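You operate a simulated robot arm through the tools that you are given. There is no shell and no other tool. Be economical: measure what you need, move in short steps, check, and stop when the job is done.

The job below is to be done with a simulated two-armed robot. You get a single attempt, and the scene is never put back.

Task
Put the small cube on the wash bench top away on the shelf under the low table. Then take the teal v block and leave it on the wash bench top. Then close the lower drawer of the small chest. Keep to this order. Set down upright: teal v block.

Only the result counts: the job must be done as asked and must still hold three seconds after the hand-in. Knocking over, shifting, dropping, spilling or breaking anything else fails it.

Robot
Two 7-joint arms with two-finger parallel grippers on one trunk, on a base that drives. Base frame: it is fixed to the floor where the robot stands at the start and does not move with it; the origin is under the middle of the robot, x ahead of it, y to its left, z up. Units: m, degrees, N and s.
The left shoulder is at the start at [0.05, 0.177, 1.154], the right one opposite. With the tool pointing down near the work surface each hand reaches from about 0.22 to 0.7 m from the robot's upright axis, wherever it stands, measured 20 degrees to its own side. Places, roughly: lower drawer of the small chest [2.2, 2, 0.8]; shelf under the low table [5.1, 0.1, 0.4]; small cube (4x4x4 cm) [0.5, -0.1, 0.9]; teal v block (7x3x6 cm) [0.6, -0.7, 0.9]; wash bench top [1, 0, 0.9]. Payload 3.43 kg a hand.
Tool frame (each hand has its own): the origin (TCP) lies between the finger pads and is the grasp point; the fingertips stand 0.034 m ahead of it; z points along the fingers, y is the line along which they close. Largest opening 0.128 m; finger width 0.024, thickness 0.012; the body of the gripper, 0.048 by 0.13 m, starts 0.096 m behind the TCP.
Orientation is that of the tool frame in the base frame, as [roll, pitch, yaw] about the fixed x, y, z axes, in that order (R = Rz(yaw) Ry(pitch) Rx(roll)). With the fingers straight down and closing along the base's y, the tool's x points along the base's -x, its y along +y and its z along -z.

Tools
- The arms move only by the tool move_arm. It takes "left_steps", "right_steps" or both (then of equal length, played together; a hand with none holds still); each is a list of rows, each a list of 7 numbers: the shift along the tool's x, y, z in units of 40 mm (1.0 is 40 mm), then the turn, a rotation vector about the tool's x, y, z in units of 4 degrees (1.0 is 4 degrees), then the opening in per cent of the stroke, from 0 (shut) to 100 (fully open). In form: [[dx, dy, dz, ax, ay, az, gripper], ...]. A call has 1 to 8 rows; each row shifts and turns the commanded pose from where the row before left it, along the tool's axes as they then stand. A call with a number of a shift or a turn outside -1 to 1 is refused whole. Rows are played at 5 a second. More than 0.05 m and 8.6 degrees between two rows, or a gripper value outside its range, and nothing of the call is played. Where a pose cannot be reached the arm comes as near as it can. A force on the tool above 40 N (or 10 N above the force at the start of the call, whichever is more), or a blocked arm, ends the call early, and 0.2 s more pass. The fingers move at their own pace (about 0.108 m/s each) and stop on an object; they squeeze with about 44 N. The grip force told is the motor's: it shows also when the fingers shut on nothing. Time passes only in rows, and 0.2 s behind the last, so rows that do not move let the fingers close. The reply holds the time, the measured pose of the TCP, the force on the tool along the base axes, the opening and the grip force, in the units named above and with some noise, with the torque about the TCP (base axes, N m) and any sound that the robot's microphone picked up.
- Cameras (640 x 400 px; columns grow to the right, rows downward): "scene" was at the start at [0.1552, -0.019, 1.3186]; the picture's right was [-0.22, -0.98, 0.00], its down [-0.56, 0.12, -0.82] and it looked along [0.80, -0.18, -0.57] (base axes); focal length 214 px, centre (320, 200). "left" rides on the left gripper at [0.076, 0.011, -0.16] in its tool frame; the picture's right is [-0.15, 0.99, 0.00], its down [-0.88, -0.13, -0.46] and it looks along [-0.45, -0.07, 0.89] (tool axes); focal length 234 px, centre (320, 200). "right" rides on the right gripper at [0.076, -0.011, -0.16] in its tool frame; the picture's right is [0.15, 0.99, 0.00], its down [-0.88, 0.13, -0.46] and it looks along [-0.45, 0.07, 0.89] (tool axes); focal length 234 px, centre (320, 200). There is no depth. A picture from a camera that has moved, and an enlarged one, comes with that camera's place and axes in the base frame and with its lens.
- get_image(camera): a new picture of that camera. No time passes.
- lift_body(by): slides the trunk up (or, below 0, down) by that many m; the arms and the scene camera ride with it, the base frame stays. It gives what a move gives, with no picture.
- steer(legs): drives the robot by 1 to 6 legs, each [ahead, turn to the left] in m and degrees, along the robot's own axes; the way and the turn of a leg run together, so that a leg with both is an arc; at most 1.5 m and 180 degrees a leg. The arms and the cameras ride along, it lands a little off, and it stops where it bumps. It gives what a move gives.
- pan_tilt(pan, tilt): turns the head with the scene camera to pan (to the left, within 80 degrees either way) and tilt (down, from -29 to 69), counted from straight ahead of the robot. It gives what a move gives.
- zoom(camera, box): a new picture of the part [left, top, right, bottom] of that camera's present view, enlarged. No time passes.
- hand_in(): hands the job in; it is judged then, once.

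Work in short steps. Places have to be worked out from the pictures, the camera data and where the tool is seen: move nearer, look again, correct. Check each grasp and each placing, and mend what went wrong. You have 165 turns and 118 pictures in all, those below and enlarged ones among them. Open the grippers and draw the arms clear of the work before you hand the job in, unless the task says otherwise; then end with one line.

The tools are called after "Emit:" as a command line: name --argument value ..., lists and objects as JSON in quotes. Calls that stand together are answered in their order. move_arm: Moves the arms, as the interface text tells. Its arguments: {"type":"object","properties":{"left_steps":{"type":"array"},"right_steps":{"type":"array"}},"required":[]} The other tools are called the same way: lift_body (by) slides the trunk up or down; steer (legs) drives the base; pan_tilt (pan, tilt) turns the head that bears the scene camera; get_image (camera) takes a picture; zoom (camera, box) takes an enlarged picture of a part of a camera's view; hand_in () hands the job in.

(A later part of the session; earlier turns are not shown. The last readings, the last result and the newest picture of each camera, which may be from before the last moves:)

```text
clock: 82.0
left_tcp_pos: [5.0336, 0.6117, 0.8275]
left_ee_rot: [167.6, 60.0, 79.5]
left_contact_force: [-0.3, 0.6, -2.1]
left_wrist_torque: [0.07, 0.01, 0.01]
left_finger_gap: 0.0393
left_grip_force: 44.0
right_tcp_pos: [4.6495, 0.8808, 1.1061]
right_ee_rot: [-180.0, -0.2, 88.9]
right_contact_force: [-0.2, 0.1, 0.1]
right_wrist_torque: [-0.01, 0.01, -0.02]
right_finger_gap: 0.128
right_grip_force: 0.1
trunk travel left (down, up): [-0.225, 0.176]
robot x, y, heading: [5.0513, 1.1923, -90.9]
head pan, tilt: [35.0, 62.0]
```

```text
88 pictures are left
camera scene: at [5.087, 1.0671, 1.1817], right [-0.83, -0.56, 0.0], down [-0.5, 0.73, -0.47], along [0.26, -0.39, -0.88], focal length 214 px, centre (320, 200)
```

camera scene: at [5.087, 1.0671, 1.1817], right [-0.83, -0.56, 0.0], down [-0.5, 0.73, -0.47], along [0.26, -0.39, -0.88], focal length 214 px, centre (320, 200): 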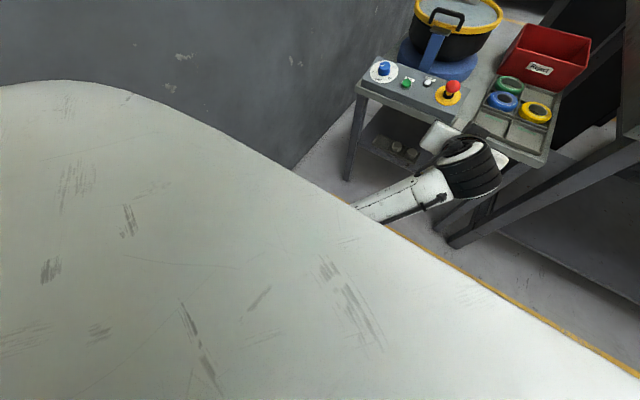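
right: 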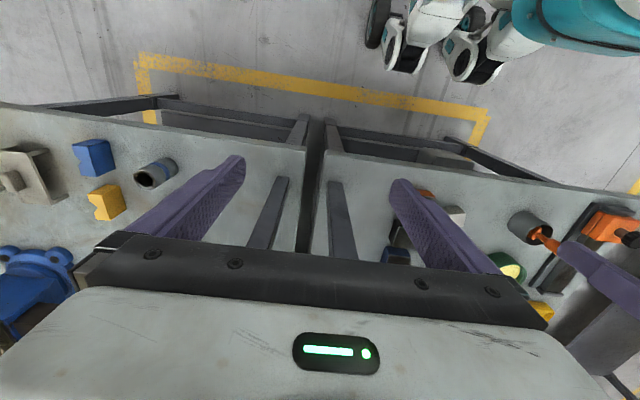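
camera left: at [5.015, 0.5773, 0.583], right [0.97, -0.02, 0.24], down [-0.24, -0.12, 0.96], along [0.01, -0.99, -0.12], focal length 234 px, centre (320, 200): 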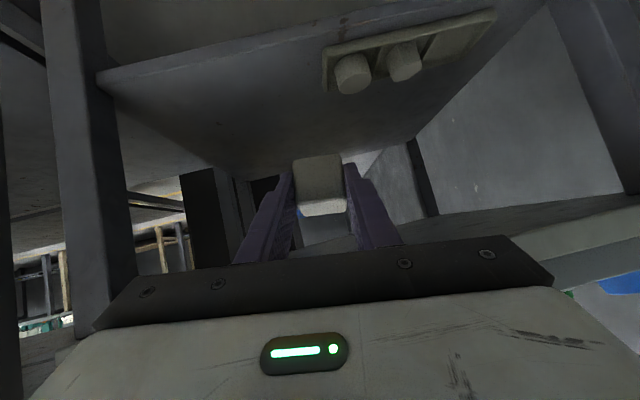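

The trunk is raised. I try again to bring the hand back to the folded 45° pose with small steps.

Emit:
move_arm --left_steps '[[0.2, -0.1, -0.3, 0.5, 0.4, 0, 0], [0.2, -0.1, -0.3, 0.5, 0.4, 0, 0], [0.2, -0.1, -0.3, 0.5, 0.4, 0, 0], [0.2, -0.1, -0.3, 0.5, 0.4, 0, 0]]'

Emit:
pan_tilt --pan 0 --tilt 62

Emit:
get_image --camera "scene"

Emit:
get_image --camera "right"

```text
clock: 83.0
left_tcp_pos: [5.0508, 0.6303, 0.8791]
left_ee_rot: [165.8, 61.1, 73.8]
left_contact_force: [-0.3, 0.1, -2.4]
left_wrist_torque: [0.03, 0.05, -0.03]
left_finger_gap: 0.0392
left_grip_force: 44.6
right_tcp_pos: [4.6494, 0.8821, 1.1049]
right_ee_rot: [-180.0, -0.1, 88.9]
right_contact_force: [-0.3, 0.3, 0.0]
right_wrist_torque: [0.04, -0.01, 0.06]
right_finger_gap: 0.1279
right_grip_force: 0.1
trunk travel left (down, up): [-0.225, 0.176]
robot x, y, heading: [5.0523, 1.1928, -90.8]
head pan, tilt: [35.0, 62.0]
stopped in row 4 (left hand): the arm was blocked; the commanded pose is now the measured one
```

```text
clock: 84.0
left_tcp_pos: [5.0501, 0.6303, 0.8803]
left_ee_rot: [165.8, 61.2, 73.6]
left_contact_force: [0.9, -0.2, -1.6]
left_wrist_torque: [0.03, 0.05, 0.02]
left_finger_gap: 0.039
left_grip_force: 43.8
right_tcp_pos: [4.6486, 0.8827, 1.1058]
right_ee_rot: [-179.9, 0.0, 88.9]
right_contact_force: [0.5, 0.0, -0.6]
right_wrist_torque: [0.01, 0.02, -0.03]
right_finger_gap: 0.1279
right_grip_force: 0.1
trunk travel left (down, up): [-0.225, 0.176]
robot x, y, heading: [5.0497, 1.1911, -90.7]
head pan, tilt: [0.0, 62.0]
```

```text
87 pictures are left
camera scene: at [5.05, 1.0561, 1.1818], right [-1.0, 0.01, 0.0], down [0.01, 0.88, -0.47], along [-0.01, -0.47, -0.88], focal length 214 px, centre (320, 200)
```

scene: 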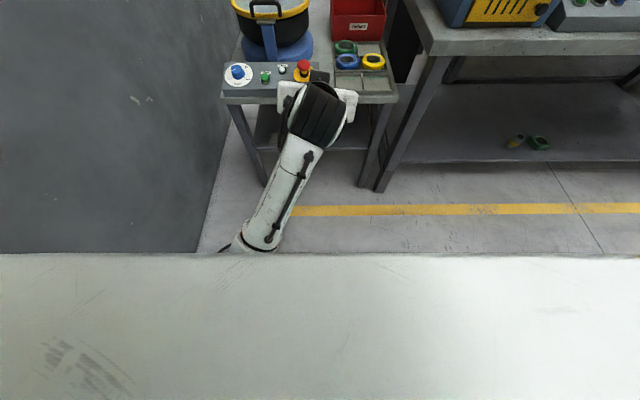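

```text
86 pictures are left
camera right: at [4.6403, 0.9583, 1.2653], right [0.99, 0.13, 0.0], down [0.11, -0.88, 0.45], along [0.06, -0.45, -0.89], focal length 234 px, centre (320, 200)
```

right: 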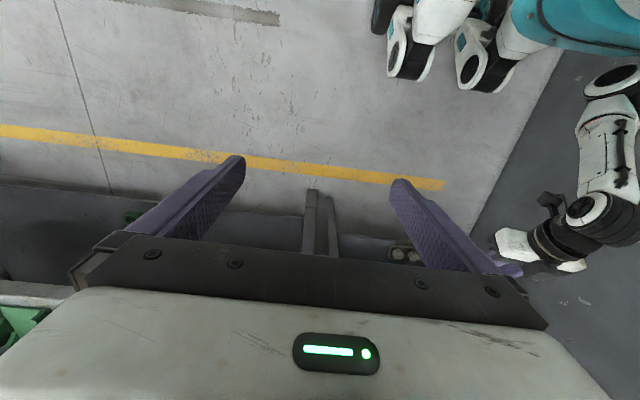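

I test pure translation (toward the robot's right and back) with no turning to see what limits it.

Emit:
move_arm --left_steps '[[0, -0.5, 0, 0, 0, 0, 0], [0, -0.5, 0, 0, 0, 0, 0], [0, -0.5, 0, 0, 0, 0, 0]]'

Emit:
move_arm --left_steps '[[0, 0, 0, 0, 0.5, 0, 0], [0, 0, 0, 0, 0.5, 0, 0]]'

```text
clock: 84.9
left_tcp_pos: [5.046, 0.6136, 0.8489]
left_ee_rot: [150.7, 59.7, 63.9]
left_contact_force: [0.5, -1.3, -1.5]
left_wrist_torque: [0.03, -0.02, 0.01]
left_finger_gap: 0.0392
left_grip_force: 44.0
right_tcp_pos: [4.6506, 0.8819, 1.1054]
right_ee_rot: [-179.9, -0.1, 89.0]
right_contact_force: [-0.4, 0.0, 0.3]
right_wrist_torque: [-0.01, 0.03, 0.0]
right_finger_gap: 0.1278
right_grip_force: 0.1
trunk travel left (down, up): [-0.225, 0.176]
robot x, y, heading: [5.0523, 1.1862, -90.9]
head pan, tilt: [0.0, 62.0]
stopped in row 3 (left hand): the arm was blocked; the commanded pose is now the measured one
```

```text
clock: 85.5
left_tcp_pos: [5.0649, 0.6082, 0.8399]
left_ee_rot: [150.1, 55.1, 65.3]
left_contact_force: [-0.7, 0.1, -1.2]
left_wrist_torque: [0.02, 0.01, 0.01]
left_finger_gap: 0.0393
left_grip_force: 44.0
right_tcp_pos: [4.6491, 0.8813, 1.1055]
right_ee_rot: [-180.0, -0.1, 88.8]
right_contact_force: [-0.6, -0.3, -0.1]
right_wrist_torque: [-0.02, -0.01, 0.01]
right_finger_gap: 0.1281
right_grip_force: 0.1
trunk travel left (down, up): [-0.225, 0.176]
robot x, y, heading: [5.0527, 1.1901, -90.9]
head pan, tilt: [0.0, 62.0]
```

Turning works but a joint is pressed. I try moving the hand outward to the robot's left and up, which should free the elbow.

Emit:
move_arm --left_steps '[[0, 0.5, 0, 0, 0, 0, 0], [0, 0.5, 0, 0, 0, 0, 0], [0, 0.5, 0, 0, 0, 0, 0]]'

Emit:
get_image --camera "right"

```text
clock: 86.3
left_tcp_pos: [5.1099, 0.6068, 0.875]
left_ee_rot: [151.6, 57.1, 66.1]
left_contact_force: [-0.2, 0.3, -0.9]
left_wrist_torque: [0.02, -0.01, 0.02]
left_finger_gap: 0.0393
left_grip_force: 44.1
right_tcp_pos: [4.6492, 0.8813, 1.1053]
right_ee_rot: [-180.0, -0.1, 88.8]
right_contact_force: [-1.4, -0.2, -0.5]
right_wrist_torque: [0.01, 0.02, -0.01]
right_finger_gap: 0.1282
right_grip_force: 0.0
trunk travel left (down, up): [-0.225, 0.176]
robot x, y, heading: [5.0543, 1.1923, -91.2]
head pan, tilt: [0.0, 62.0]
```

```text
85 pictures are left
camera right: at [4.6405, 0.9582, 1.2654], right [0.99, 0.13, 0.0], down [0.11, -0.88, 0.45], along [0.06, -0.45, -0.89], focal length 234 px, centre (320, 200)
```

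right: 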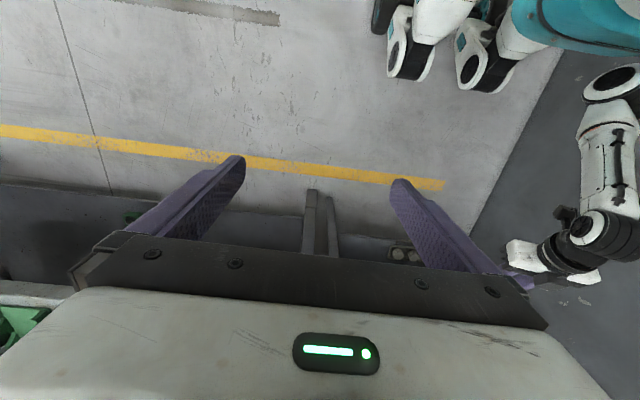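

That moved freely. Now I unroll the wrist step by step.

Emit:
move_arm --left_steps '[[0, 0.3, 0, 0.8, 0, 0, 0], [0, 0.3, 0, 0.8, 0, 0, 0], [0, 0.3, 0, 0.8, 0, 0, 0], [0, 0, 0, 0.8, 0, 0, 0]]'

```text
clock: 87.3
left_tcp_pos: [5.139, 0.6119, 0.8722]
left_ee_rot: [166.7, 56.0, 67.5]
left_contact_force: [0.9, -0.4, -0.5]
left_wrist_torque: [0.03, -0.01, 0.02]
left_finger_gap: 0.0391
left_grip_force: 44.5
right_tcp_pos: [4.6498, 0.8832, 1.1071]
right_ee_rot: [-180.0, -0.1, 88.9]
right_contact_force: [0.3, -0.1, 0.0]
right_wrist_torque: [0.0, 0.0, 0.02]
right_finger_gap: 0.1277
right_grip_force: 0.2
trunk travel left (down, up): [-0.225, 0.176]
robot x, y, heading: [5.0522, 1.1886, -91.2]
head pan, tilt: [0.0, 62.0]
```

Freed. I finish squaring the orientation.

Emit:
move_arm --left_steps '[[0, 0, 0, 0.55, 0.5, 0, 0], [0, 0, 0, 0.55, 0.5, 0, 0], [0, 0, 0, 0.55, 0.5, 0, 0], [0, 0, 0, 0.55, 0.5, 0, 0], [0, 0, 0, 0.55, 0.5, 0, 0], [0, 0, 0, 0.55, 0.3, 0, 0]]'

```text
clock: 88.7
left_tcp_pos: [5.1382, 0.6116, 0.8709]
left_ee_rot: [-178.5, 45.0, 69.5]
left_contact_force: [-0.6, 0.1, -1.9]
left_wrist_torque: [0.09, 0.0, -0.05]
left_finger_gap: 0.0393
left_grip_force: 44.4
right_tcp_pos: [4.6493, 0.8814, 1.1062]
right_ee_rot: [179.9, -0.1, 89.0]
right_contact_force: [0.1, 0.4, 0.1]
right_wrist_torque: [0.01, -0.02, 0.02]
right_finger_gap: 0.1279
right_grip_force: 0.1
trunk travel left (down, up): [-0.225, 0.176]
robot x, y, heading: [5.0539, 1.1907, -90.9]
head pan, tilt: [0.0, 62.0]
```

Emit:
move_arm --left_steps '[[0, 0.2, 0, -0.6, 0, -0.7, 0], [0, 0.2, 0, -0.7, 0, -0.7, 0], [0, 0.2, 0, -0.7, 0, -0.7, 0], [0, 0.2, 0, -0.7, 0, -0.7, 0], [0, 0.2, 0, -0.7, 0, -0.7, 0]]'

Emit:
get_image --camera "right"

```text
clock: 89.9
left_tcp_pos: [5.1771, 0.6019, 0.87]
left_ee_rot: [-178.3, 44.6, 89.4]
left_contact_force: [-0.1, 0.4, -2.0]
left_wrist_torque: [0.07, 0.04, 0.0]
left_finger_gap: 0.0391
left_grip_force: 43.9
right_tcp_pos: [4.6494, 0.8823, 1.1074]
right_ee_rot: [-179.9, -0.1, 89.0]
right_contact_force: [0.2, 0.4, 0.1]
right_wrist_torque: [0.03, 0.0, -0.02]
right_finger_gap: 0.128
right_grip_force: 0.1
trunk travel left (down, up): [-0.225, 0.176]
robot x, y, heading: [5.0531, 1.1916, -90.8]
head pan, tilt: [0.0, 62.0]
```

```text
84 pictures are left
camera right: at [4.6404, 0.9582, 1.2653], right [0.99, 0.13, 0.0], down [0.11, -0.88, 0.45], along [0.06, -0.45, -0.89], focal length 234 px, centre (320, 200)
```

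right: 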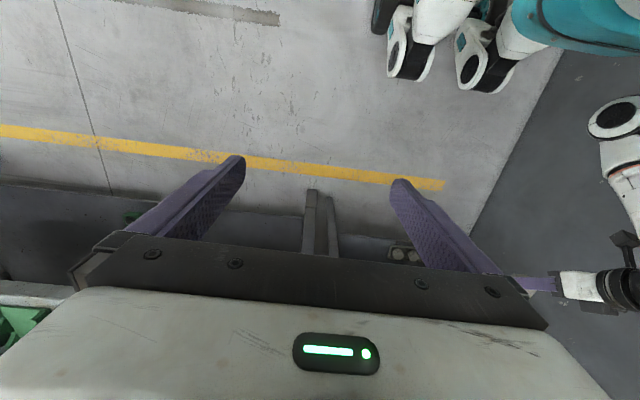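

The arm is squared again. I shift the base about 0.22 m toward -x so the shelf spot lies in front of the left shoulder.

Emit:
steer --legs '[[0, -90], [0.225, 0], [0, 90]]'

Emit:
pan_tilt --pan 0 --tilt 40

Emit:
get_image --camera "scene"

```text
clock: 99.3
left_tcp_pos: [4.9516, 0.6044, 0.8704]
left_ee_rot: [-178.3, 44.7, 88.7]
left_contact_force: [-0.4, 0.4, -2.2]
left_wrist_torque: [0.04, 0.04, -0.02]
left_finger_gap: 0.0392
left_grip_force: 43.5
right_tcp_pos: [4.4264, 0.8884, 1.1058]
right_ee_rot: [-180.0, -0.1, 88.4]
right_contact_force: [0.1, 0.0, -0.1]
right_wrist_torque: [-0.01, 0.0, 0.03]
right_finger_gap: 0.1281
right_grip_force: 0.1
trunk travel left (down, up): [-0.225, 0.176]
robot x, y, heading: [4.8326, 1.1947, -91.4]
head pan, tilt: [0.0, 62.0]
```

```text
clock: 100.1
left_tcp_pos: [4.951, 0.6051, 0.87]
left_ee_rot: [-178.3, 44.7, 88.8]
left_contact_force: [0.4, 0.6, -1.5]
left_wrist_torque: [-0.01, -0.02, -0.01]
left_finger_gap: 0.0393
left_grip_force: 44.2
right_tcp_pos: [4.4263, 0.8889, 1.106]
right_ee_rot: [180.0, -0.1, 88.6]
right_contact_force: [0.1, 0.2, -0.3]
right_wrist_torque: [0.04, -0.01, 0.04]
right_finger_gap: 0.128
right_grip_force: 0.1
trunk travel left (down, up): [-0.225, 0.176]
robot x, y, heading: [4.8225, 1.1968, -91.2]
head pan, tilt: [0.0, 40.0]
```

```text
83 pictures are left
camera scene: at [4.8274, 1.0395, 1.2108], right [-1.0, 0.02, 0.0], down [0.01, 0.64, -0.77], along [-0.02, -0.77, -0.64], focal length 214 px, centre (320, 200)
```

scene: 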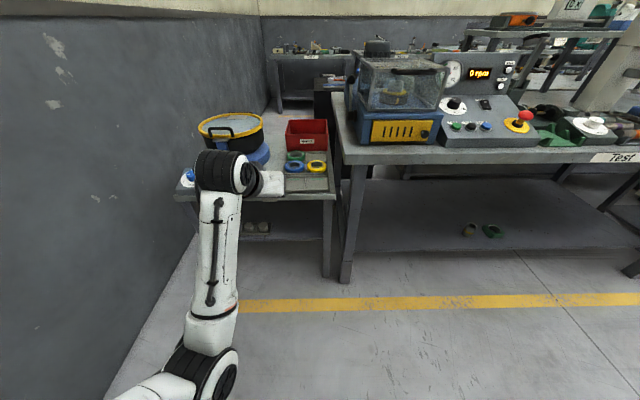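

Base is in place. I pull the hand in 8 cm and lower it 16 cm in free space.

Emit:
move_arm --left_steps '[[0.7, 0, -0.7, -0.4, 0, 0, 0], [0.7, 0, -0.7, 0, 0, 0, 0], [0.7, 0, 0.7, 0, 0, 0, 0], [0.7, 0, 0.7, 0, 0, 0, 0], [0.7, 0, 0.7, 0, 0, 0, 0], [0.7, 0, 0.7, 0, 0, 0, 0]]'

Emit:
lift_body --by -0.2

```text
clock: 101.3
left_tcp_pos: [4.9481, 0.6389, 0.8481]
left_ee_rot: [-178.0, 55.0, 90.5]
left_contact_force: [-0.1, -0.3, -2.2]
left_wrist_torque: [0.07, 0.02, -0.02]
left_finger_gap: 0.0394
left_grip_force: 43.8
right_tcp_pos: [4.4259, 0.8887, 1.106]
right_ee_rot: [-179.9, 0.0, 88.5]
right_contact_force: [-0.5, -0.3, -0.2]
right_wrist_torque: [-0.01, -0.02, 0.04]
right_finger_gap: 0.1281
right_grip_force: 0.1
trunk travel left (down, up): [-0.225, 0.176]
robot x, y, heading: [4.8295, 1.1931, -91.4]
head pan, tilt: [0.0, 40.0]
stopped in row 6 (left hand): the arm was blocked; the commanded pose is now the measured one
```

```text
clock: 103.5
left_tcp_pos: [4.9463, 0.6389, 0.648]
left_ee_rot: [-177.7, 55.0, 90.6]
left_contact_force: [-0.1, -0.5, -1.9]
left_wrist_torque: [0.05, -0.01, -0.03]
left_finger_gap: 0.0391
left_grip_force: 43.8
right_tcp_pos: [4.4266, 0.8883, 0.9063]
right_ee_rot: [179.9, -0.1, 88.6]
right_contact_force: [-0.3, 0.2, 1.1]
right_wrist_torque: [0.0, 0.0, -0.01]
right_finger_gap: 0.1279
right_grip_force: 0.0
trunk travel left (down, up): [-0.025, 0.376]
robot x, y, heading: [4.8311, 1.1951, -91.3]
head pan, tilt: [0.0, 40.0]
```

Pulling in is what blocks this elbow-down posture; reaching out works. I move forward and down instead while restoring 45°.

Emit:
move_arm --left_steps '[[-0.57, 0, 0.8, 0, 0, 0, 0], [0.1, 0, 0.9, 0, 0.5, 0, 0], [0.7, 0, 0.65, 0, 0.5, 0, 0], [0.7, 0, 0.7, 0, 0.5, 0, 0], [0.7, 0, 0.7, 0, 0.5, 0, 0], [0.7, 0, 0.7, 0, 0.4, 0, 0]]'

Emit:
get_image --camera "scene"

```text
clock: 104.9
left_tcp_pos: [4.9421, 0.5585, 0.4689]
left_ee_rot: [-178.2, 45.4, 90.0]
left_contact_force: [-0.2, -0.4, -1.7]
left_wrist_torque: [0.05, 0.02, 0.03]
left_finger_gap: 0.0391
left_grip_force: 44.0
right_tcp_pos: [4.426, 0.8891, 0.9066]
right_ee_rot: [-180.0, -0.1, 88.5]
right_contact_force: [-0.1, 0.0, -0.9]
right_wrist_torque: [0.04, 0.01, -0.02]
right_finger_gap: 0.1279
right_grip_force: 0.1
trunk travel left (down, up): [-0.025, 0.376]
robot x, y, heading: [4.8289, 1.196, -91.4]
head pan, tilt: [0.0, 40.0]
```

```text
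82 pictures are left
camera scene: at [4.8273, 1.0395, 1.0108], right [-1.0, 0.02, 0.0], down [0.01, 0.64, -0.77], along [-0.02, -0.77, -0.64], focal length 214 px, centre (320, 200)
```

scene: 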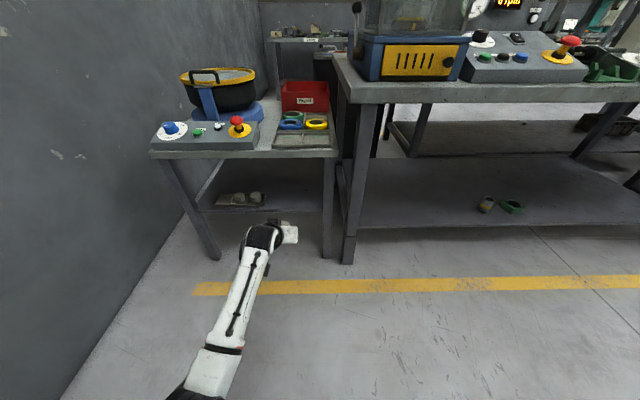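

Now in a good reaching posture. I lower slightly and drive in part way.

Emit:
move_arm --left_steps '[[0.4, 0.2, 0.4, -0.4, 0, 0, 0]]'

Emit:
steer --legs '[[0.15, 0]]'

Emit:
get_image --camera "left"

Emit:
get_image --camera "scene"

```text
clock: 105.3
left_tcp_pos: [4.9491, 0.5599, 0.4444]
left_ee_rot: [-179.8, 45.5, 90.0]
left_contact_force: [0.5, 0.3, -1.9]
left_wrist_torque: [0.05, -0.01, 0.02]
left_finger_gap: 0.0395
left_grip_force: 44.2
right_tcp_pos: [4.4255, 0.889, 0.9063]
right_ee_rot: [-179.9, -0.2, 88.4]
right_contact_force: [-0.2, 0.2, -0.4]
right_wrist_torque: [-0.02, -0.02, -0.03]
right_finger_gap: 0.1281
right_grip_force: 0.2
trunk travel left (down, up): [-0.025, 0.376]
robot x, y, heading: [4.8309, 1.1951, -91.4]
head pan, tilt: [0.0, 40.0]
```

```text
clock: 106.7
left_tcp_pos: [4.9458, 0.4083, 0.445]
left_ee_rot: [-179.8, 45.4, 90.0]
left_contact_force: [-0.5, -0.1, -0.6]
left_wrist_torque: [0.03, -0.03, -0.05]
left_finger_gap: 0.039
left_grip_force: 44.0
right_tcp_pos: [4.4227, 0.7376, 0.9061]
right_ee_rot: [179.9, -0.1, 88.4]
right_contact_force: [-0.4, 1.0, 0.5]
right_wrist_torque: [0.02, 0.02, -0.03]
right_finger_gap: 0.128
right_grip_force: 0.1
trunk travel left (down, up): [-0.025, 0.376]
robot x, y, heading: [4.8253, 1.0422, -91.4]
head pan, tilt: [0.0, 40.0]
```

```text
81 pictures are left
camera left: at [4.957, 0.5755, 0.5032], right [0.99, -0.1, 0.1], down [-0.13, -0.29, 0.95], along [-0.07, -0.95, -0.3], focal length 234 px, centre (320, 200)
```

left: 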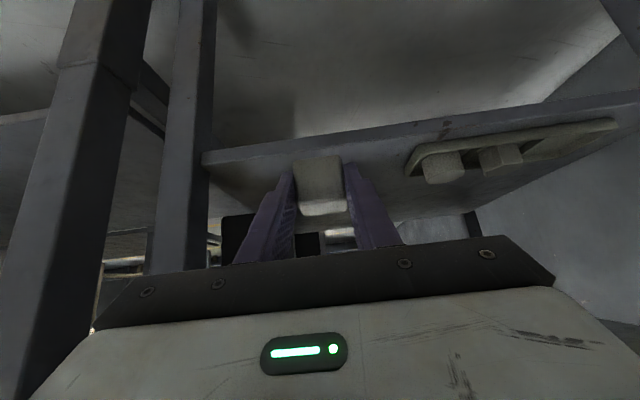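

```text
80 pictures are left
camera scene: at [4.824, 0.8888, 1.0108], right [-1.0, 0.02, 0.0], down [0.01, 0.64, -0.77], along [-0.02, -0.77, -0.64], focal length 214 px, centre (320, 200)
```

scene: 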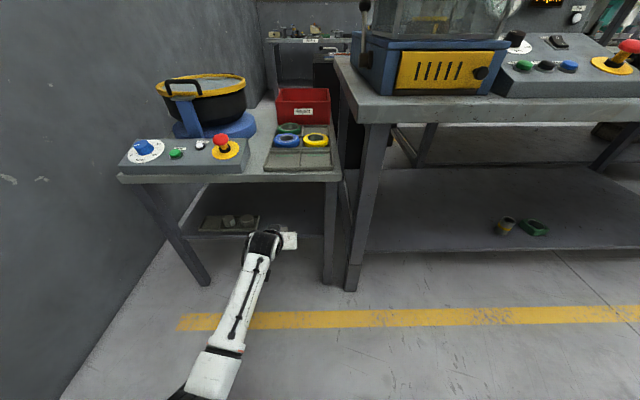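

Shelf height stays consistent (≈0.362). I drive in the last 0.125 m, with the cube about 4 cm above the shelf.

Emit:
steer --legs '[[0.125, 0]]'

Emit:
get_image --camera "left"

Emit:
get_image --camera "scene"

```text
clock: 108.0
left_tcp_pos: [4.9423, 0.2853, 0.4454]
left_ee_rot: [-179.8, 45.4, 90.1]
left_contact_force: [0.0, -0.7, -1.0]
left_wrist_torque: [0.05, -0.03, 0.02]
left_finger_gap: 0.0395
left_grip_force: 44.1
right_tcp_pos: [4.4193, 0.6146, 0.9053]
right_ee_rot: [-180.0, 0.0, 88.5]
right_contact_force: [0.3, -0.1, 0.6]
right_wrist_torque: [-0.01, 0.01, 0.0]
right_finger_gap: 0.1282
right_grip_force: 0.1
trunk travel left (down, up): [-0.025, 0.376]
robot x, y, heading: [4.8269, 0.9199, -91.4]
head pan, tilt: [0.0, 40.0]
```

```text
79 pictures are left
camera left: at [4.9543, 0.4522, 0.5032], right [0.99, -0.1, 0.1], down [-0.13, -0.29, 0.95], along [-0.07, -0.95, -0.3], focal length 234 px, centre (320, 200)
```

left: 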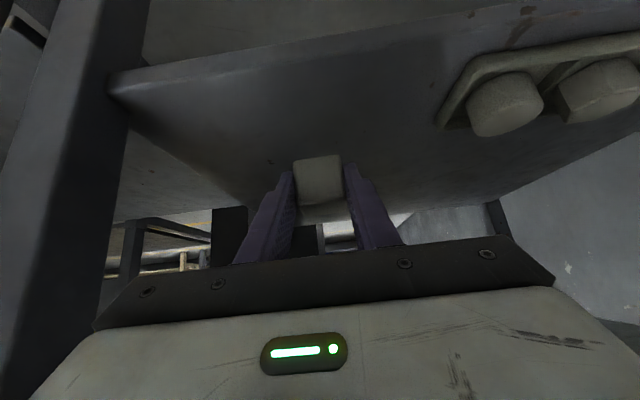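

```text
78 pictures are left
camera scene: at [4.8213, 0.7654, 1.0108], right [-1.0, 0.02, 0.0], down [0.01, 0.64, -0.77], along [-0.02, -0.77, -0.64], focal length 214 px, centre (320, 200)
```

scene: 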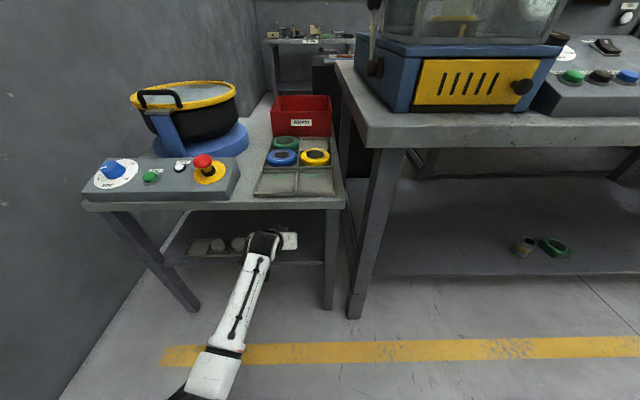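

Positioned well. I lower in small steps toward contact.

Emit:
move_arm --left_steps '[[0.3, 0, 0.3, 0, 0, 0, 0], [0.25, 0, 0.25, 0, 0, 0, 0], [0.1, 0, 0.1, 0, 0, 0, 0], [0.06, 0, 0.06, 0, 0, 0, 0], [0, 0, 0, 0, 0, 0, 0]]'

```text
clock: 109.2
left_tcp_pos: [4.9439, 0.2844, 0.4037]
left_ee_rot: [-179.8, 45.4, 90.1]
left_contact_force: [0.6, 0.0, -0.5]
left_wrist_torque: [0.05, 0.02, 0.01]
left_finger_gap: 0.039
left_grip_force: 44.2
right_tcp_pos: [4.42, 0.6147, 0.9066]
right_ee_rot: [180.0, 0.0, 88.5]
right_contact_force: [0.4, 0.6, -0.7]
right_wrist_torque: [-0.01, -0.03, -0.02]
right_finger_gap: 0.1281
right_grip_force: 0.1
trunk travel left (down, up): [-0.025, 0.376]
robot x, y, heading: [4.8234, 0.9181, -91.2]
head pan, tilt: [0.0, 40.0]
```

Emit:
move_arm --left_steps '[[0.05, 0, 0.05, 0, 0, 0, 0], [0.05, 0, 0.05, 0, 0, 0, 0], [0, 0, 0, 0, 0, 0, 0]]'

Emit:
zoom --camera "left" --box '[200, 100, 440, 250]'

```text
clock: 110.0
left_tcp_pos: [4.9432, 0.2836, 0.3985]
left_ee_rot: [-179.8, 45.4, 90.1]
left_contact_force: [-0.1, 0.5, -1.2]
left_wrist_torque: [0.06, 0.02, 0.0]
left_finger_gap: 0.0391
left_grip_force: 43.7
right_tcp_pos: [4.4212, 0.6138, 0.9064]
right_ee_rot: [-179.9, -0.1, 88.5]
right_contact_force: [0.2, -0.6, -0.1]
right_wrist_torque: [0.03, 0.02, 0.01]
right_finger_gap: 0.1278
right_grip_force: 0.1
trunk travel left (down, up): [-0.025, 0.376]
robot x, y, heading: [4.8285, 0.9185, -91.3]
head pan, tilt: [0.0, 40.0]
```

```text
2.67 times, centred on (320, 175) of left
camera zoom: at [4.9542, 0.4514, 0.4572], right [0.99, -0.1, 0.1], down [-0.13, -0.29, 0.95], along [-0.07, -0.95, -0.3], focal length 624 px, centre (320, 267)
```

zoom: 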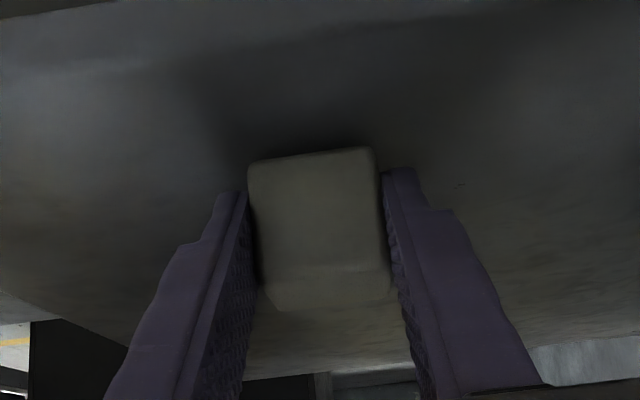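

Close to the surface but no contact force yet; I lower a few more millimetres.

Emit:
move_arm --left_steps '[[0.05, 0, 0.05, 0, 0, 0, 0], [0.05, 0, 0.05, 0, 0, 0, 0], [0, 0, 0, 0, 0, 0, 0]]'

```text
clock: 110.8
left_tcp_pos: [4.944, 0.2848, 0.394]
left_ee_rot: [-179.8, 45.4, 90.0]
left_contact_force: [-0.1, 0.5, -0.6]
left_wrist_torque: [0.05, 0.0, 0.02]
left_finger_gap: 0.0391
left_grip_force: 43.5
right_tcp_pos: [4.4198, 0.6147, 0.906]
right_ee_rot: [-180.0, 0.0, 88.5]
right_contact_force: [-0.6, -0.4, -0.5]
right_wrist_torque: [-0.01, 0.04, 0.05]
right_finger_gap: 0.1281
right_grip_force: 0.0
trunk travel left (down, up): [-0.025, 0.376]
robot x, y, heading: [4.8231, 0.9183, -91.2]
head pan, tilt: [0.0, 40.0]
```

Emit:
move_arm --left_steps '[[0.04, 0, 0.04, 0, 0, 0, 0], [0.04, 0, 0.04, 0, 0, 0, 0], [0.04, 0, 0.04, 0, 0, 0, 0], [0, 0, 0, 0, 0, 0, 0]]'

Emit:
zoom --camera "left" --box '[200, 100, 440, 250]'

```text
clock: 111.8
left_tcp_pos: [4.9437, 0.2826, 0.3929]
left_ee_rot: [-179.7, 46.2, 90.1]
left_contact_force: [1.4, 4.6, 23.9]
left_wrist_torque: [0.16, -0.45, 0.05]
left_finger_gap: 0.0393
left_grip_force: 43.9
right_tcp_pos: [4.4187, 0.6159, 0.9062]
right_ee_rot: [179.9, 0.2, 88.5]
right_contact_force: [0.2, 0.3, 0.3]
right_wrist_torque: [0.02, 0.01, -0.03]
right_finger_gap: 0.1277
right_grip_force: 0.1
trunk travel left (down, up): [-0.025, 0.376]
robot x, y, heading: [4.8277, 0.9211, -91.2]
head pan, tilt: [0.0, 40.0]
```

```text
2.67 times, centred on (320, 175) of left
camera zoom: at [4.9545, 0.4501, 0.449], right [0.99, -0.1, 0.1], down [-0.13, -0.28, 0.95], along [-0.07, -0.95, -0.29], focal length 624 px, centre (320, 267)
```

zoom: 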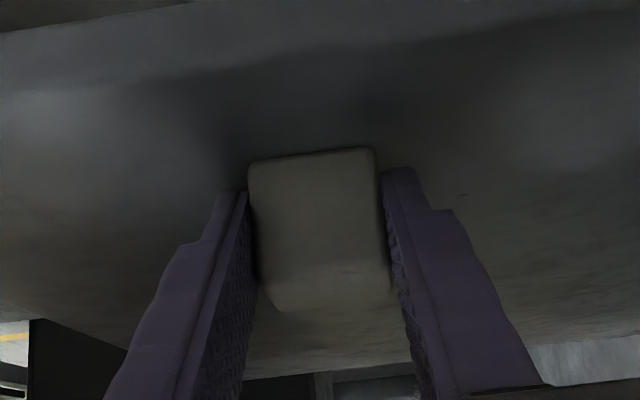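

Firm contact on the shelf at z=0.393. I relieve the pressure, open, and draw back along the tool axis.

Emit:
move_arm --left_steps '[[-0.05, 0, -0.05, 0, 0, 0, 0], [0, 0, 0, 0, 0, 0, 20], [0, 0, 0, 0, 0, 0, 55], [0, 0, 0, 0, 0, 0, 60], [0, 0, 0, 0, 0, 0, 60], [0, 0, -0.4, 0, 0, 0, 60], [0, 0, -0.7, 0, 0, 0, 60], [0.3, 0, -0.8, 0, 0, 0, 60]]'

Emit:
get_image --camera "left"

```text
clock: 113.7
left_tcp_pos: [4.9518, 0.2919, 0.5163]
left_ee_rot: [178.5, 53.8, 89.3]
left_contact_force: [-0.6, 0.3, 0.0]
left_wrist_torque: [0.01, -0.01, 0.04]
left_finger_gap: 0.0768
left_grip_force: 0.0
right_tcp_pos: [4.417, 0.6184, 0.9067]
right_ee_rot: [179.7, 0.3, 88.5]
right_contact_force: [-0.2, 0.0, -0.2]
right_wrist_torque: [0.0, -0.01, -0.02]
right_finger_gap: 0.1278
right_grip_force: 0.0
trunk travel left (down, up): [-0.025, 0.376]
robot x, y, heading: [4.8257, 0.9213, -91.3]
head pan, tilt: [0.0, 40.0]
stopped in row 8 (left hand): the arm was blocked; the commanded pose is now the measured one
```

```text
75 pictures are left
camera left: at [4.9609, 0.4648, 0.5497], right [0.99, -0.08, 0.13], down [-0.14, -0.15, 0.98], along [-0.06, -0.98, -0.16], focal length 234 px, centre (320, 200)
```

left: 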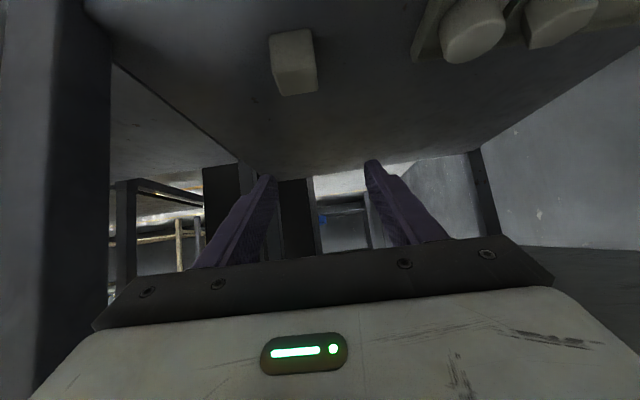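

The cube stands on the shelf, released. I back the base straight out to withdraw the hand.

Emit:
steer --legs '[[-0.35, 0]]'

Emit:
get_image --camera "scene"

Emit:
get_image --camera "left"

```text
clock: 116.0
left_tcp_pos: [4.9595, 0.6383, 0.5184]
left_ee_rot: [178.4, 53.9, 89.5]
left_contact_force: [0.1, -0.7, 0.3]
left_wrist_torque: [0.02, -0.01, 0.0]
left_finger_gap: 0.0769
left_grip_force: 0.0
right_tcp_pos: [4.4258, 0.9634, 0.9067]
right_ee_rot: [179.7, 0.2, 88.8]
right_contact_force: [0.3, -0.4, 0.1]
right_wrist_torque: [-0.04, 0.02, 0.02]
right_finger_gap: 0.1279
right_grip_force: 0.0
trunk travel left (down, up): [-0.025, 0.376]
robot x, y, heading: [4.8295, 1.2714, -90.8]
head pan, tilt: [0.0, 40.0]
```

```text
74 pictures are left
camera scene: at [4.8254, 1.1162, 1.012], right [-1.0, 0.02, -0.01], down [0.01, 0.64, -0.77], along [-0.01, -0.77, -0.64], focal length 214 px, centre (320, 200)
```

scene: 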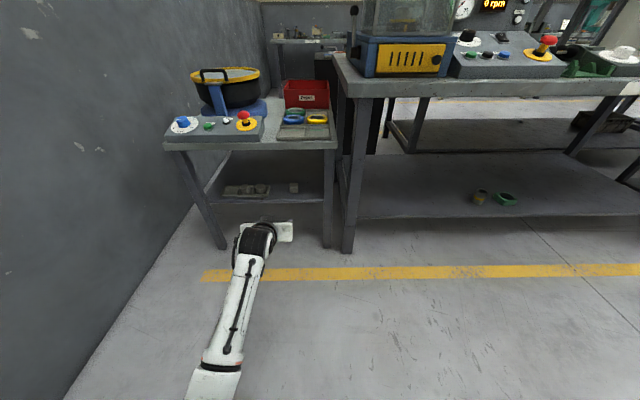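

```text
73 pictures are left
camera left: at [4.969, 0.8121, 0.5505], right [0.99, -0.08, 0.13], down [-0.14, -0.15, 0.98], along [-0.05, -0.99, -0.16], focal length 234 px, centre (320, 200)
```

left: 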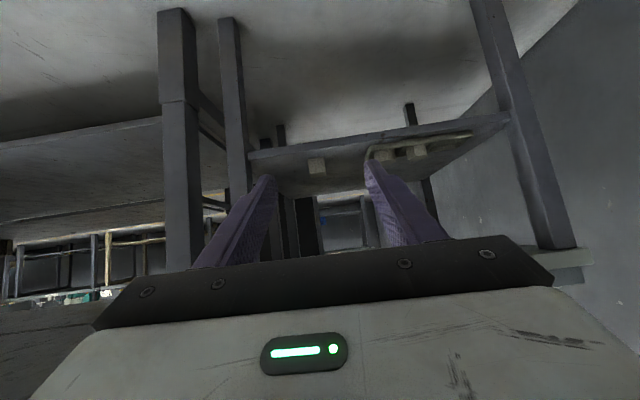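

The cube rests on the shelf. I raise the trunk and start back along the aisle toward the wash bench for the v block.

Emit:
lift_body --by 0.3

Emit:
steer --legs '[[0, -82], [1.5, 0], [0, -7]]'

```text
clock: 119.0
left_tcp_pos: [4.9623, 0.6371, 0.813]
left_ee_rot: [179.0, 53.7, 89.8]
left_contact_force: [0.9, 0.3, -0.3]
left_wrist_torque: [0.01, 0.01, 0.01]
left_finger_gap: 0.0767
left_grip_force: 0.0
right_tcp_pos: [4.4283, 0.9606, 1.2056]
right_ee_rot: [180.0, 0.0, 88.8]
right_contact_force: [-0.6, 0.4, -0.3]
right_wrist_torque: [0.0, 0.01, 0.02]
right_finger_gap: 0.128
right_grip_force: 0.1
trunk travel left (down, up): [-0.325, 0.076]
robot x, y, heading: [4.8318, 1.2661, -91.0]
head pan, tilt: [0.0, 40.0]
```

```text
clock: 130.3
left_tcp_pos: [2.7448, 0.9279, 0.8135]
left_ee_rot: [178.9, 53.6, 1.5]
left_contact_force: [-0.3, -0.1, 0.8]
left_wrist_torque: [-0.06, 0.0, -0.02]
left_finger_gap: 0.0766
left_grip_force: 0.0
right_tcp_pos: [3.0517, 1.4738, 1.2051]
right_ee_rot: [-179.9, 0.0, 0.6]
right_contact_force: [-0.2, -0.6, -0.3]
right_wrist_torque: [-0.02, -0.02, 0.0]
right_finger_gap: 0.1282
right_grip_force: 0.1
trunk travel left (down, up): [-0.325, 0.076]
robot x, y, heading: [3.3726, 1.077, -179.1]
head pan, tilt: [0.0, 40.0]
```

Emit:
steer --legs '[[1.5, 0], [1.5, -0.5], [0.85, 0]]'

```text
clock: 148.8
left_tcp_pos: [-1.089, 0.9905, 0.8113]
left_ee_rot: [178.9, 53.6, -0.3]
left_contact_force: [0.1, 0.0, -0.4]
left_wrist_torque: [-0.01, -0.02, 0.02]
left_finger_gap: 0.0769
left_grip_force: 0.1
right_tcp_pos: [-0.766, 1.5229, 1.2063]
right_ee_rot: [-180.0, -0.1, -1.2]
right_contact_force: [-0.1, 0.0, -1.0]
right_wrist_torque: [0.0, -0.01, -0.01]
right_finger_gap: 0.1282
right_grip_force: 0.0
trunk travel left (down, up): [-0.325, 0.076]
robot x, y, heading: [-0.4582, 1.1199, 179.1]
head pan, tilt: [0.0, 40.0]
```

Emit:
steer --legs '[[0, 90.9], [1.0, 0]]'

Emit:
pan_tilt --pan 30 --tilt 25

Emit:
get_image --camera "scene"

```text
clock: 157.8
left_tcp_pos: [-0.3378, -0.5054, 0.8122]
left_ee_rot: [178.9, 53.5, 89.8]
left_contact_force: [-1.0, 0.4, -0.4]
left_wrist_torque: [0.01, 0.03, 0.04]
left_finger_gap: 0.0768
left_grip_force: 0.1
right_tcp_pos: [-0.8733, -0.184, 1.206]
right_ee_rot: [-180.0, -0.2, 88.8]
right_contact_force: [0.1, 0.1, 0.1]
right_wrist_torque: [0.01, -0.01, 0.02]
right_finger_gap: 0.1279
right_grip_force: 0.1
trunk travel left (down, up): [-0.325, 0.076]
robot x, y, heading: [-0.4657, 0.1232, -90.8]
head pan, tilt: [0.0, 40.0]
```

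```text
clock: 158.8
left_tcp_pos: [-0.3399, -0.5053, 0.8132]
left_ee_rot: [178.9, 53.6, 89.7]
left_contact_force: [0.4, -0.6, -0.7]
left_wrist_torque: [0.03, -0.03, -0.03]
left_finger_gap: 0.0768
left_grip_force: 0.1
right_tcp_pos: [-0.8735, -0.1844, 1.2049]
right_ee_rot: [180.0, 0.0, 89.0]
right_contact_force: [-0.2, 0.6, -0.4]
right_wrist_torque: [0.0, 0.01, 0.03]
right_finger_gap: 0.1281
right_grip_force: 0.0
trunk travel left (down, up): [-0.325, 0.076]
robot x, y, heading: [-0.4693, 0.1226, -90.8]
head pan, tilt: [30.0, 25.0]
```

```text
72 pictures are left
camera scene: at [-0.4263, -0.0254, 1.3341], right [-0.87, -0.49, 0.0], down [-0.21, 0.37, -0.91], along [0.44, -0.79, -0.42], focal length 214 px, centre (320, 200)
```

scene: 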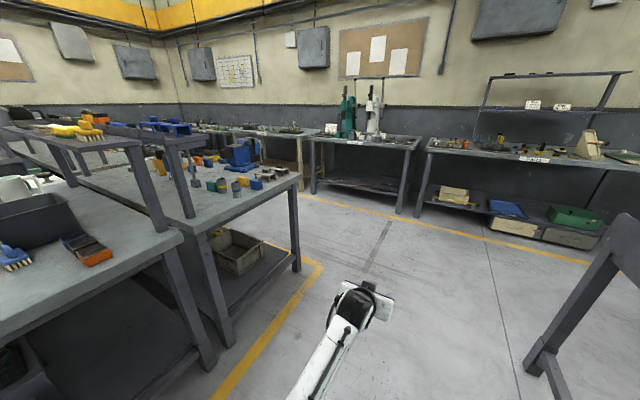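

The way is clear. I drive on and turn to face the second bench.

Emit:
steer --legs '[[0.6, 0], [0, 91]]'

Emit:
pan_tilt --pan -10 --tilt 35

Emit:
get_image --camera "scene"

```text
clock: 166.0
left_tcp_pos: [0.1528, -0.3263, 0.8126]
left_ee_rot: [178.8, 53.6, -179.6]
left_contact_force: [-0.1, 0.5, 0.4]
left_wrist_torque: [-0.01, -0.01, 0.0]
left_finger_gap: 0.0769
left_grip_force: 0.1
right_tcp_pos: [-0.1635, -0.8641, 1.2064]
right_ee_rot: [179.9, 0.1, 179.5]
right_contact_force: [-0.5, 0.4, -0.1]
right_wrist_torque: [0.02, 0.0, -0.02]
right_finger_gap: 0.1282
right_grip_force: 0.0
trunk travel left (down, up): [-0.325, 0.076]
robot x, y, heading: [-0.4762, -0.4612, -0.4]
head pan, tilt: [30.0, 25.0]
```

```text
clock: 167.0
left_tcp_pos: [0.1517, -0.3262, 0.8128]
left_ee_rot: [178.9, 53.5, -179.6]
left_contact_force: [0.4, 0.0, 0.3]
left_wrist_torque: [0.0, 0.01, 0.01]
left_finger_gap: 0.0768
left_grip_force: 0.0
right_tcp_pos: [-0.1644, -0.8644, 1.2053]
right_ee_rot: [180.0, 0.0, 179.5]
right_contact_force: [-0.4, 0.3, 0.3]
right_wrist_torque: [-0.02, 0.01, 0.01]
right_finger_gap: 0.1281
right_grip_force: 0.0
trunk travel left (down, up): [-0.325, 0.076]
robot x, y, heading: [-0.4776, -0.4669, -0.5]
head pan, tilt: [-10.0, 35.0]
```

```text
71 pictures are left
camera scene: at [-0.3209, -0.48, 1.3184], right [-0.18, -0.98, 0.0], down [-0.56, 0.1, -0.82], along [0.81, -0.15, -0.57], focal length 214 px, centre (320, 200)
```

scene: 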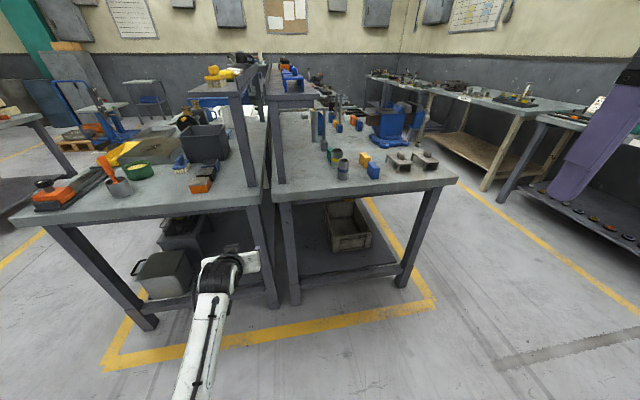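

The left hand hangs below bench height in front of the robot, so it must be raised and folded before I approach. I raise it while turning the fingers to horizontal.

Emit:
move_arm --left_steps '[[-0.75, 0, -0.55, 0, -0.9, 0, 60], [-0.8, 0, -0.5, 0, -0.9, 0, 60], [-0.85, 0, -0.4, 0, -0.9, 0, 60], [-0.88, 0, -0.35, 0, -0.9, 0, 60], [-0.9, 0, -0.3, 0, -0.9, 0, 60], [-0.92, 0, -0.25, 0, -0.9, 0, 60], [-0.95, 0, -0.2, 0, -0.9, 0, 60], [-0.95, 0, -0.1, 0, -0.9, 0, 60]]'

Emit:
move_arm --left_steps '[[0, 0, -0.6, 0, 0, 0, 60], [0, 0, -0.6, 0, 0, 0, 60], [0, 0, -0.6, 0, 0, 0, 60], [0, 0, -0.6, 0, 0, 0, 60], [0, 0, -0.6, 0, 0, 0, 60], [0, 0, -0.6, 0, 0, 0, 60]]'

Emit:
get_image --camera "scene"

```text
clock: 168.8
left_tcp_pos: [0.1667, -0.3311, 1.1181]
left_ee_rot: [175.6, 82.4, 176.8]
left_contact_force: [-0.2, -0.4, -0.4]
left_wrist_torque: [-0.02, 0.01, 0.01]
left_finger_gap: 0.0766
left_grip_force: 0.0
right_tcp_pos: [-0.1637, -0.8642, 1.2053]
right_ee_rot: [179.9, 0.1, 179.5]
right_contact_force: [-0.5, 0.3, -1.1]
right_wrist_torque: [-0.01, -0.03, -0.01]
right_finger_gap: 0.128
right_grip_force: 0.1
trunk travel left (down, up): [-0.325, 0.076]
robot x, y, heading: [-0.4757, -0.4617, -0.3]
head pan, tilt: [-10.0, 35.0]
```

```text
clock: 170.3
left_tcp_pos: [0.0284, -0.3197, 1.2031]
left_ee_rot: [60.5, 86.4, 64.0]
left_contact_force: [0.1, -0.3, -0.3]
left_wrist_torque: [0.02, 0.0, 0.0]
left_finger_gap: 0.077
left_grip_force: 0.1
right_tcp_pos: [-0.1636, -0.865, 1.2059]
right_ee_rot: [-179.8, -0.2, 179.5]
right_contact_force: [0.6, 0.1, -0.5]
right_wrist_torque: [0.04, 0.02, 0.0]
right_finger_gap: 0.1278
right_grip_force: 0.0
trunk travel left (down, up): [-0.325, 0.076]
robot x, y, heading: [-0.4759, -0.464, -0.2]
head pan, tilt: [-10.0, 35.0]
stopped in row 6 (left hand): the arm was blocked; the commanded pose is now the measured one
```

```text
70 pictures are left
camera scene: at [-0.3208, -0.48, 1.3184], right [-0.18, -0.98, 0.0], down [-0.56, 0.1, -0.82], along [0.81, -0.15, -0.57], focal length 214 px, centre (320, 200)
```

scene: 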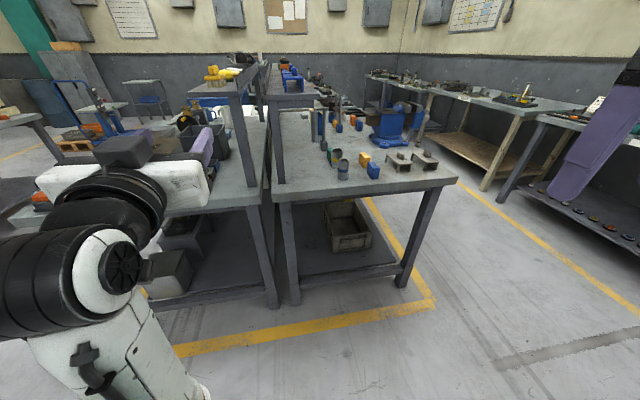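

The hand is folded higher and pointing ahead. I shift it outward to the robot's left and try to pull it further back.

Emit:
move_arm --left_steps '[[0, 0.7, 0, 0, 0, 0, 60], [0, 0.7, 0, 0, 0, 0, 60], [0, 0.7, 0, 0, 0, 0, 60], [0, 0.7, 0, 0, 0, 0, 60], [0, 0.7, 0, 0, 0, 0, 60], [0, 0.3, -0.5, 0, 0, 0, 60], [0, 0, -0.5, 0, 0, 0, 60], [0, 0, -0.5, 0, 0, 0, 60]]'

Emit:
get_image --camera "scene"

Emit:
zoom --camera "scene" --box '[260, 100, 460, 225]'

```text
clock: 172.1
left_tcp_pos: [0.0238, -0.1622, 1.2212]
left_ee_rot: [61.1, 86.5, 64.2]
left_contact_force: [-0.8, -0.4, -0.1]
left_wrist_torque: [-0.03, 0.02, -0.03]
left_finger_gap: 0.0766
left_grip_force: 0.0
left hand out of reach, approached as far as the arm can: row 3, 4, 6, 7, 8
right_tcp_pos: [-0.1639, -0.8638, 1.2064]
right_ee_rot: [-179.9, 0.0, 179.5]
right_contact_force: [0.1, 0.1, -0.2]
right_wrist_torque: [-0.06, 0.01, -0.03]
right_finger_gap: 0.1277
right_grip_force: 0.2
trunk travel left (down, up): [-0.325, 0.076]
robot x, y, heading: [-0.4804, -0.4636, -0.4]
head pan, tilt: [-10.0, 35.0]
```

```text
69 pictures are left
camera scene: at [-0.3209, -0.48, 1.3184], right [-0.18, -0.98, 0.0], down [-0.56, 0.1, -0.82], along [0.81, -0.15, -0.57], focal length 214 px, centre (320, 200)
```

scene: 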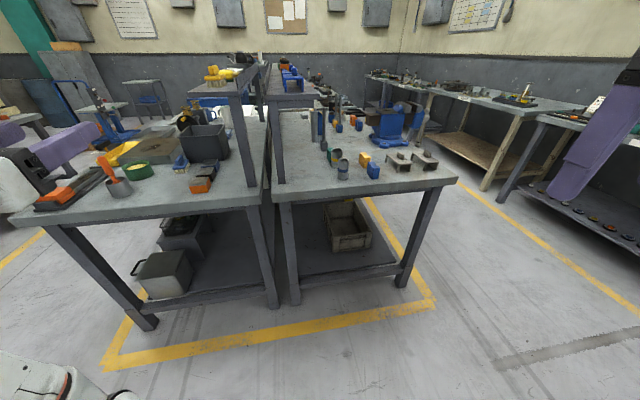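

```text
3.20 times, centred on (360, 162) of scene
camera zoom: at [-0.3209, -0.48, 1.3184], right [-0.18, -0.98, 0.0], down [-0.56, 0.1, -0.82], along [0.81, -0.15, -0.57], focal length 686 px, centre (192, 320)
```

zoom: 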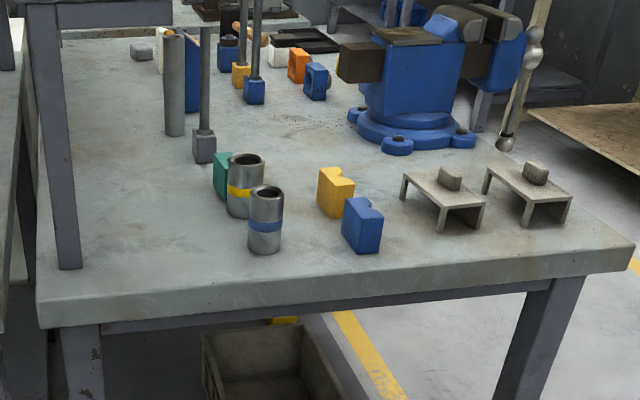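

The teal v block is at about (0.65, -0.70), just behind the yellow-banded cup. The left hand must fold away from the racks; I try a "hand up" fold.

Emit:
move_arm --left_steps '[[-0.6, 0, -0.2, 0, -1, 0, 60], [-0.6, 0, -0.2, 0, -1, 0, 60], [-0.6, 0, -0.2, 0, -1, 0, 60], [-0.6, 0, -0.3, 0, -1, 0, 60], [-0.6, 0, -0.3, 0, -1, 0, 60], [-0.6, 0, -0.4, 0, -1, 0, 60], [-0.6, 0, -0.4, 0, -1, 0, 60], [-0.5, 0, -0.4, 0, -1, 0, 60]]'

Emit:
pan_tilt --pan 40 --tilt 20

Emit:
get_image --camera "scene"

```text
clock: 173.9
left_tcp_pos: [-0.0475, -0.1581, 1.407]
left_ee_rot: [5.5, 56.1, 7.8]
left_contact_force: [0.4, -0.7, 0.8]
left_wrist_torque: [0.01, 0.0, -0.01]
left_finger_gap: 0.0768
left_grip_force: 0.0
left hand out of reach, approached as far as the arm can: row 1, 2, 3, 4, 5, 6, 7, 8
right_tcp_pos: [-0.1635, -0.8643, 1.206]
right_ee_rot: [180.0, 0.0, 179.5]
right_contact_force: [0.4, -0.3, -0.5]
right_wrist_torque: [-0.01, -0.01, 0.02]
right_finger_gap: 0.128
right_grip_force: 0.0
trunk travel left (down, up): [-0.325, 0.076]
robot x, y, heading: [-0.4781, -0.4685, -0.2]
head pan, tilt: [-10.0, 35.0]
```

```text
clock: 175.0
left_tcp_pos: [-0.047, -0.1574, 1.4069]
left_ee_rot: [5.5, 56.1, 7.8]
left_contact_force: [-0.3, 0.0, 0.4]
left_wrist_torque: [0.02, -0.03, 0.01]
left_finger_gap: 0.0771
left_grip_force: 0.0
right_tcp_pos: [-0.1638, -0.8642, 1.2054]
right_ee_rot: [-180.0, 0.0, 179.5]
right_contact_force: [-0.8, 0.0, -0.4]
right_wrist_torque: [-0.01, -0.01, 0.01]
right_finger_gap: 0.1279
right_grip_force: 0.1
trunk travel left (down, up): [-0.325, 0.076]
robot x, y, heading: [-0.4742, -0.4648, -0.6]
head pan, tilt: [40.0, 20.0]
```

```text
67 pictures are left
camera scene: at [-0.3359, -0.4049, 1.3422], right [0.64, -0.77, 0.0], down [-0.26, -0.22, -0.94], along [0.72, 0.6, -0.34], focal length 214 px, centre (320, 200)
```

scene: 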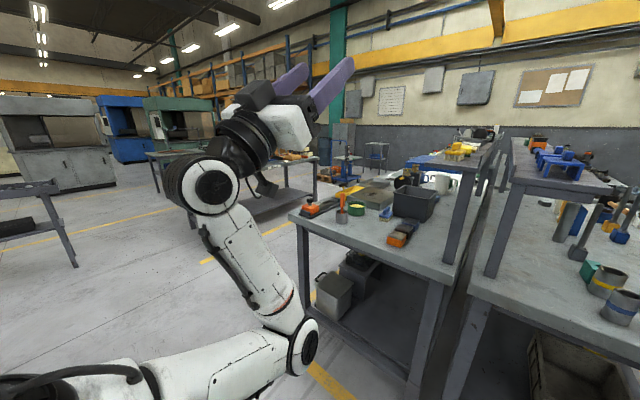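

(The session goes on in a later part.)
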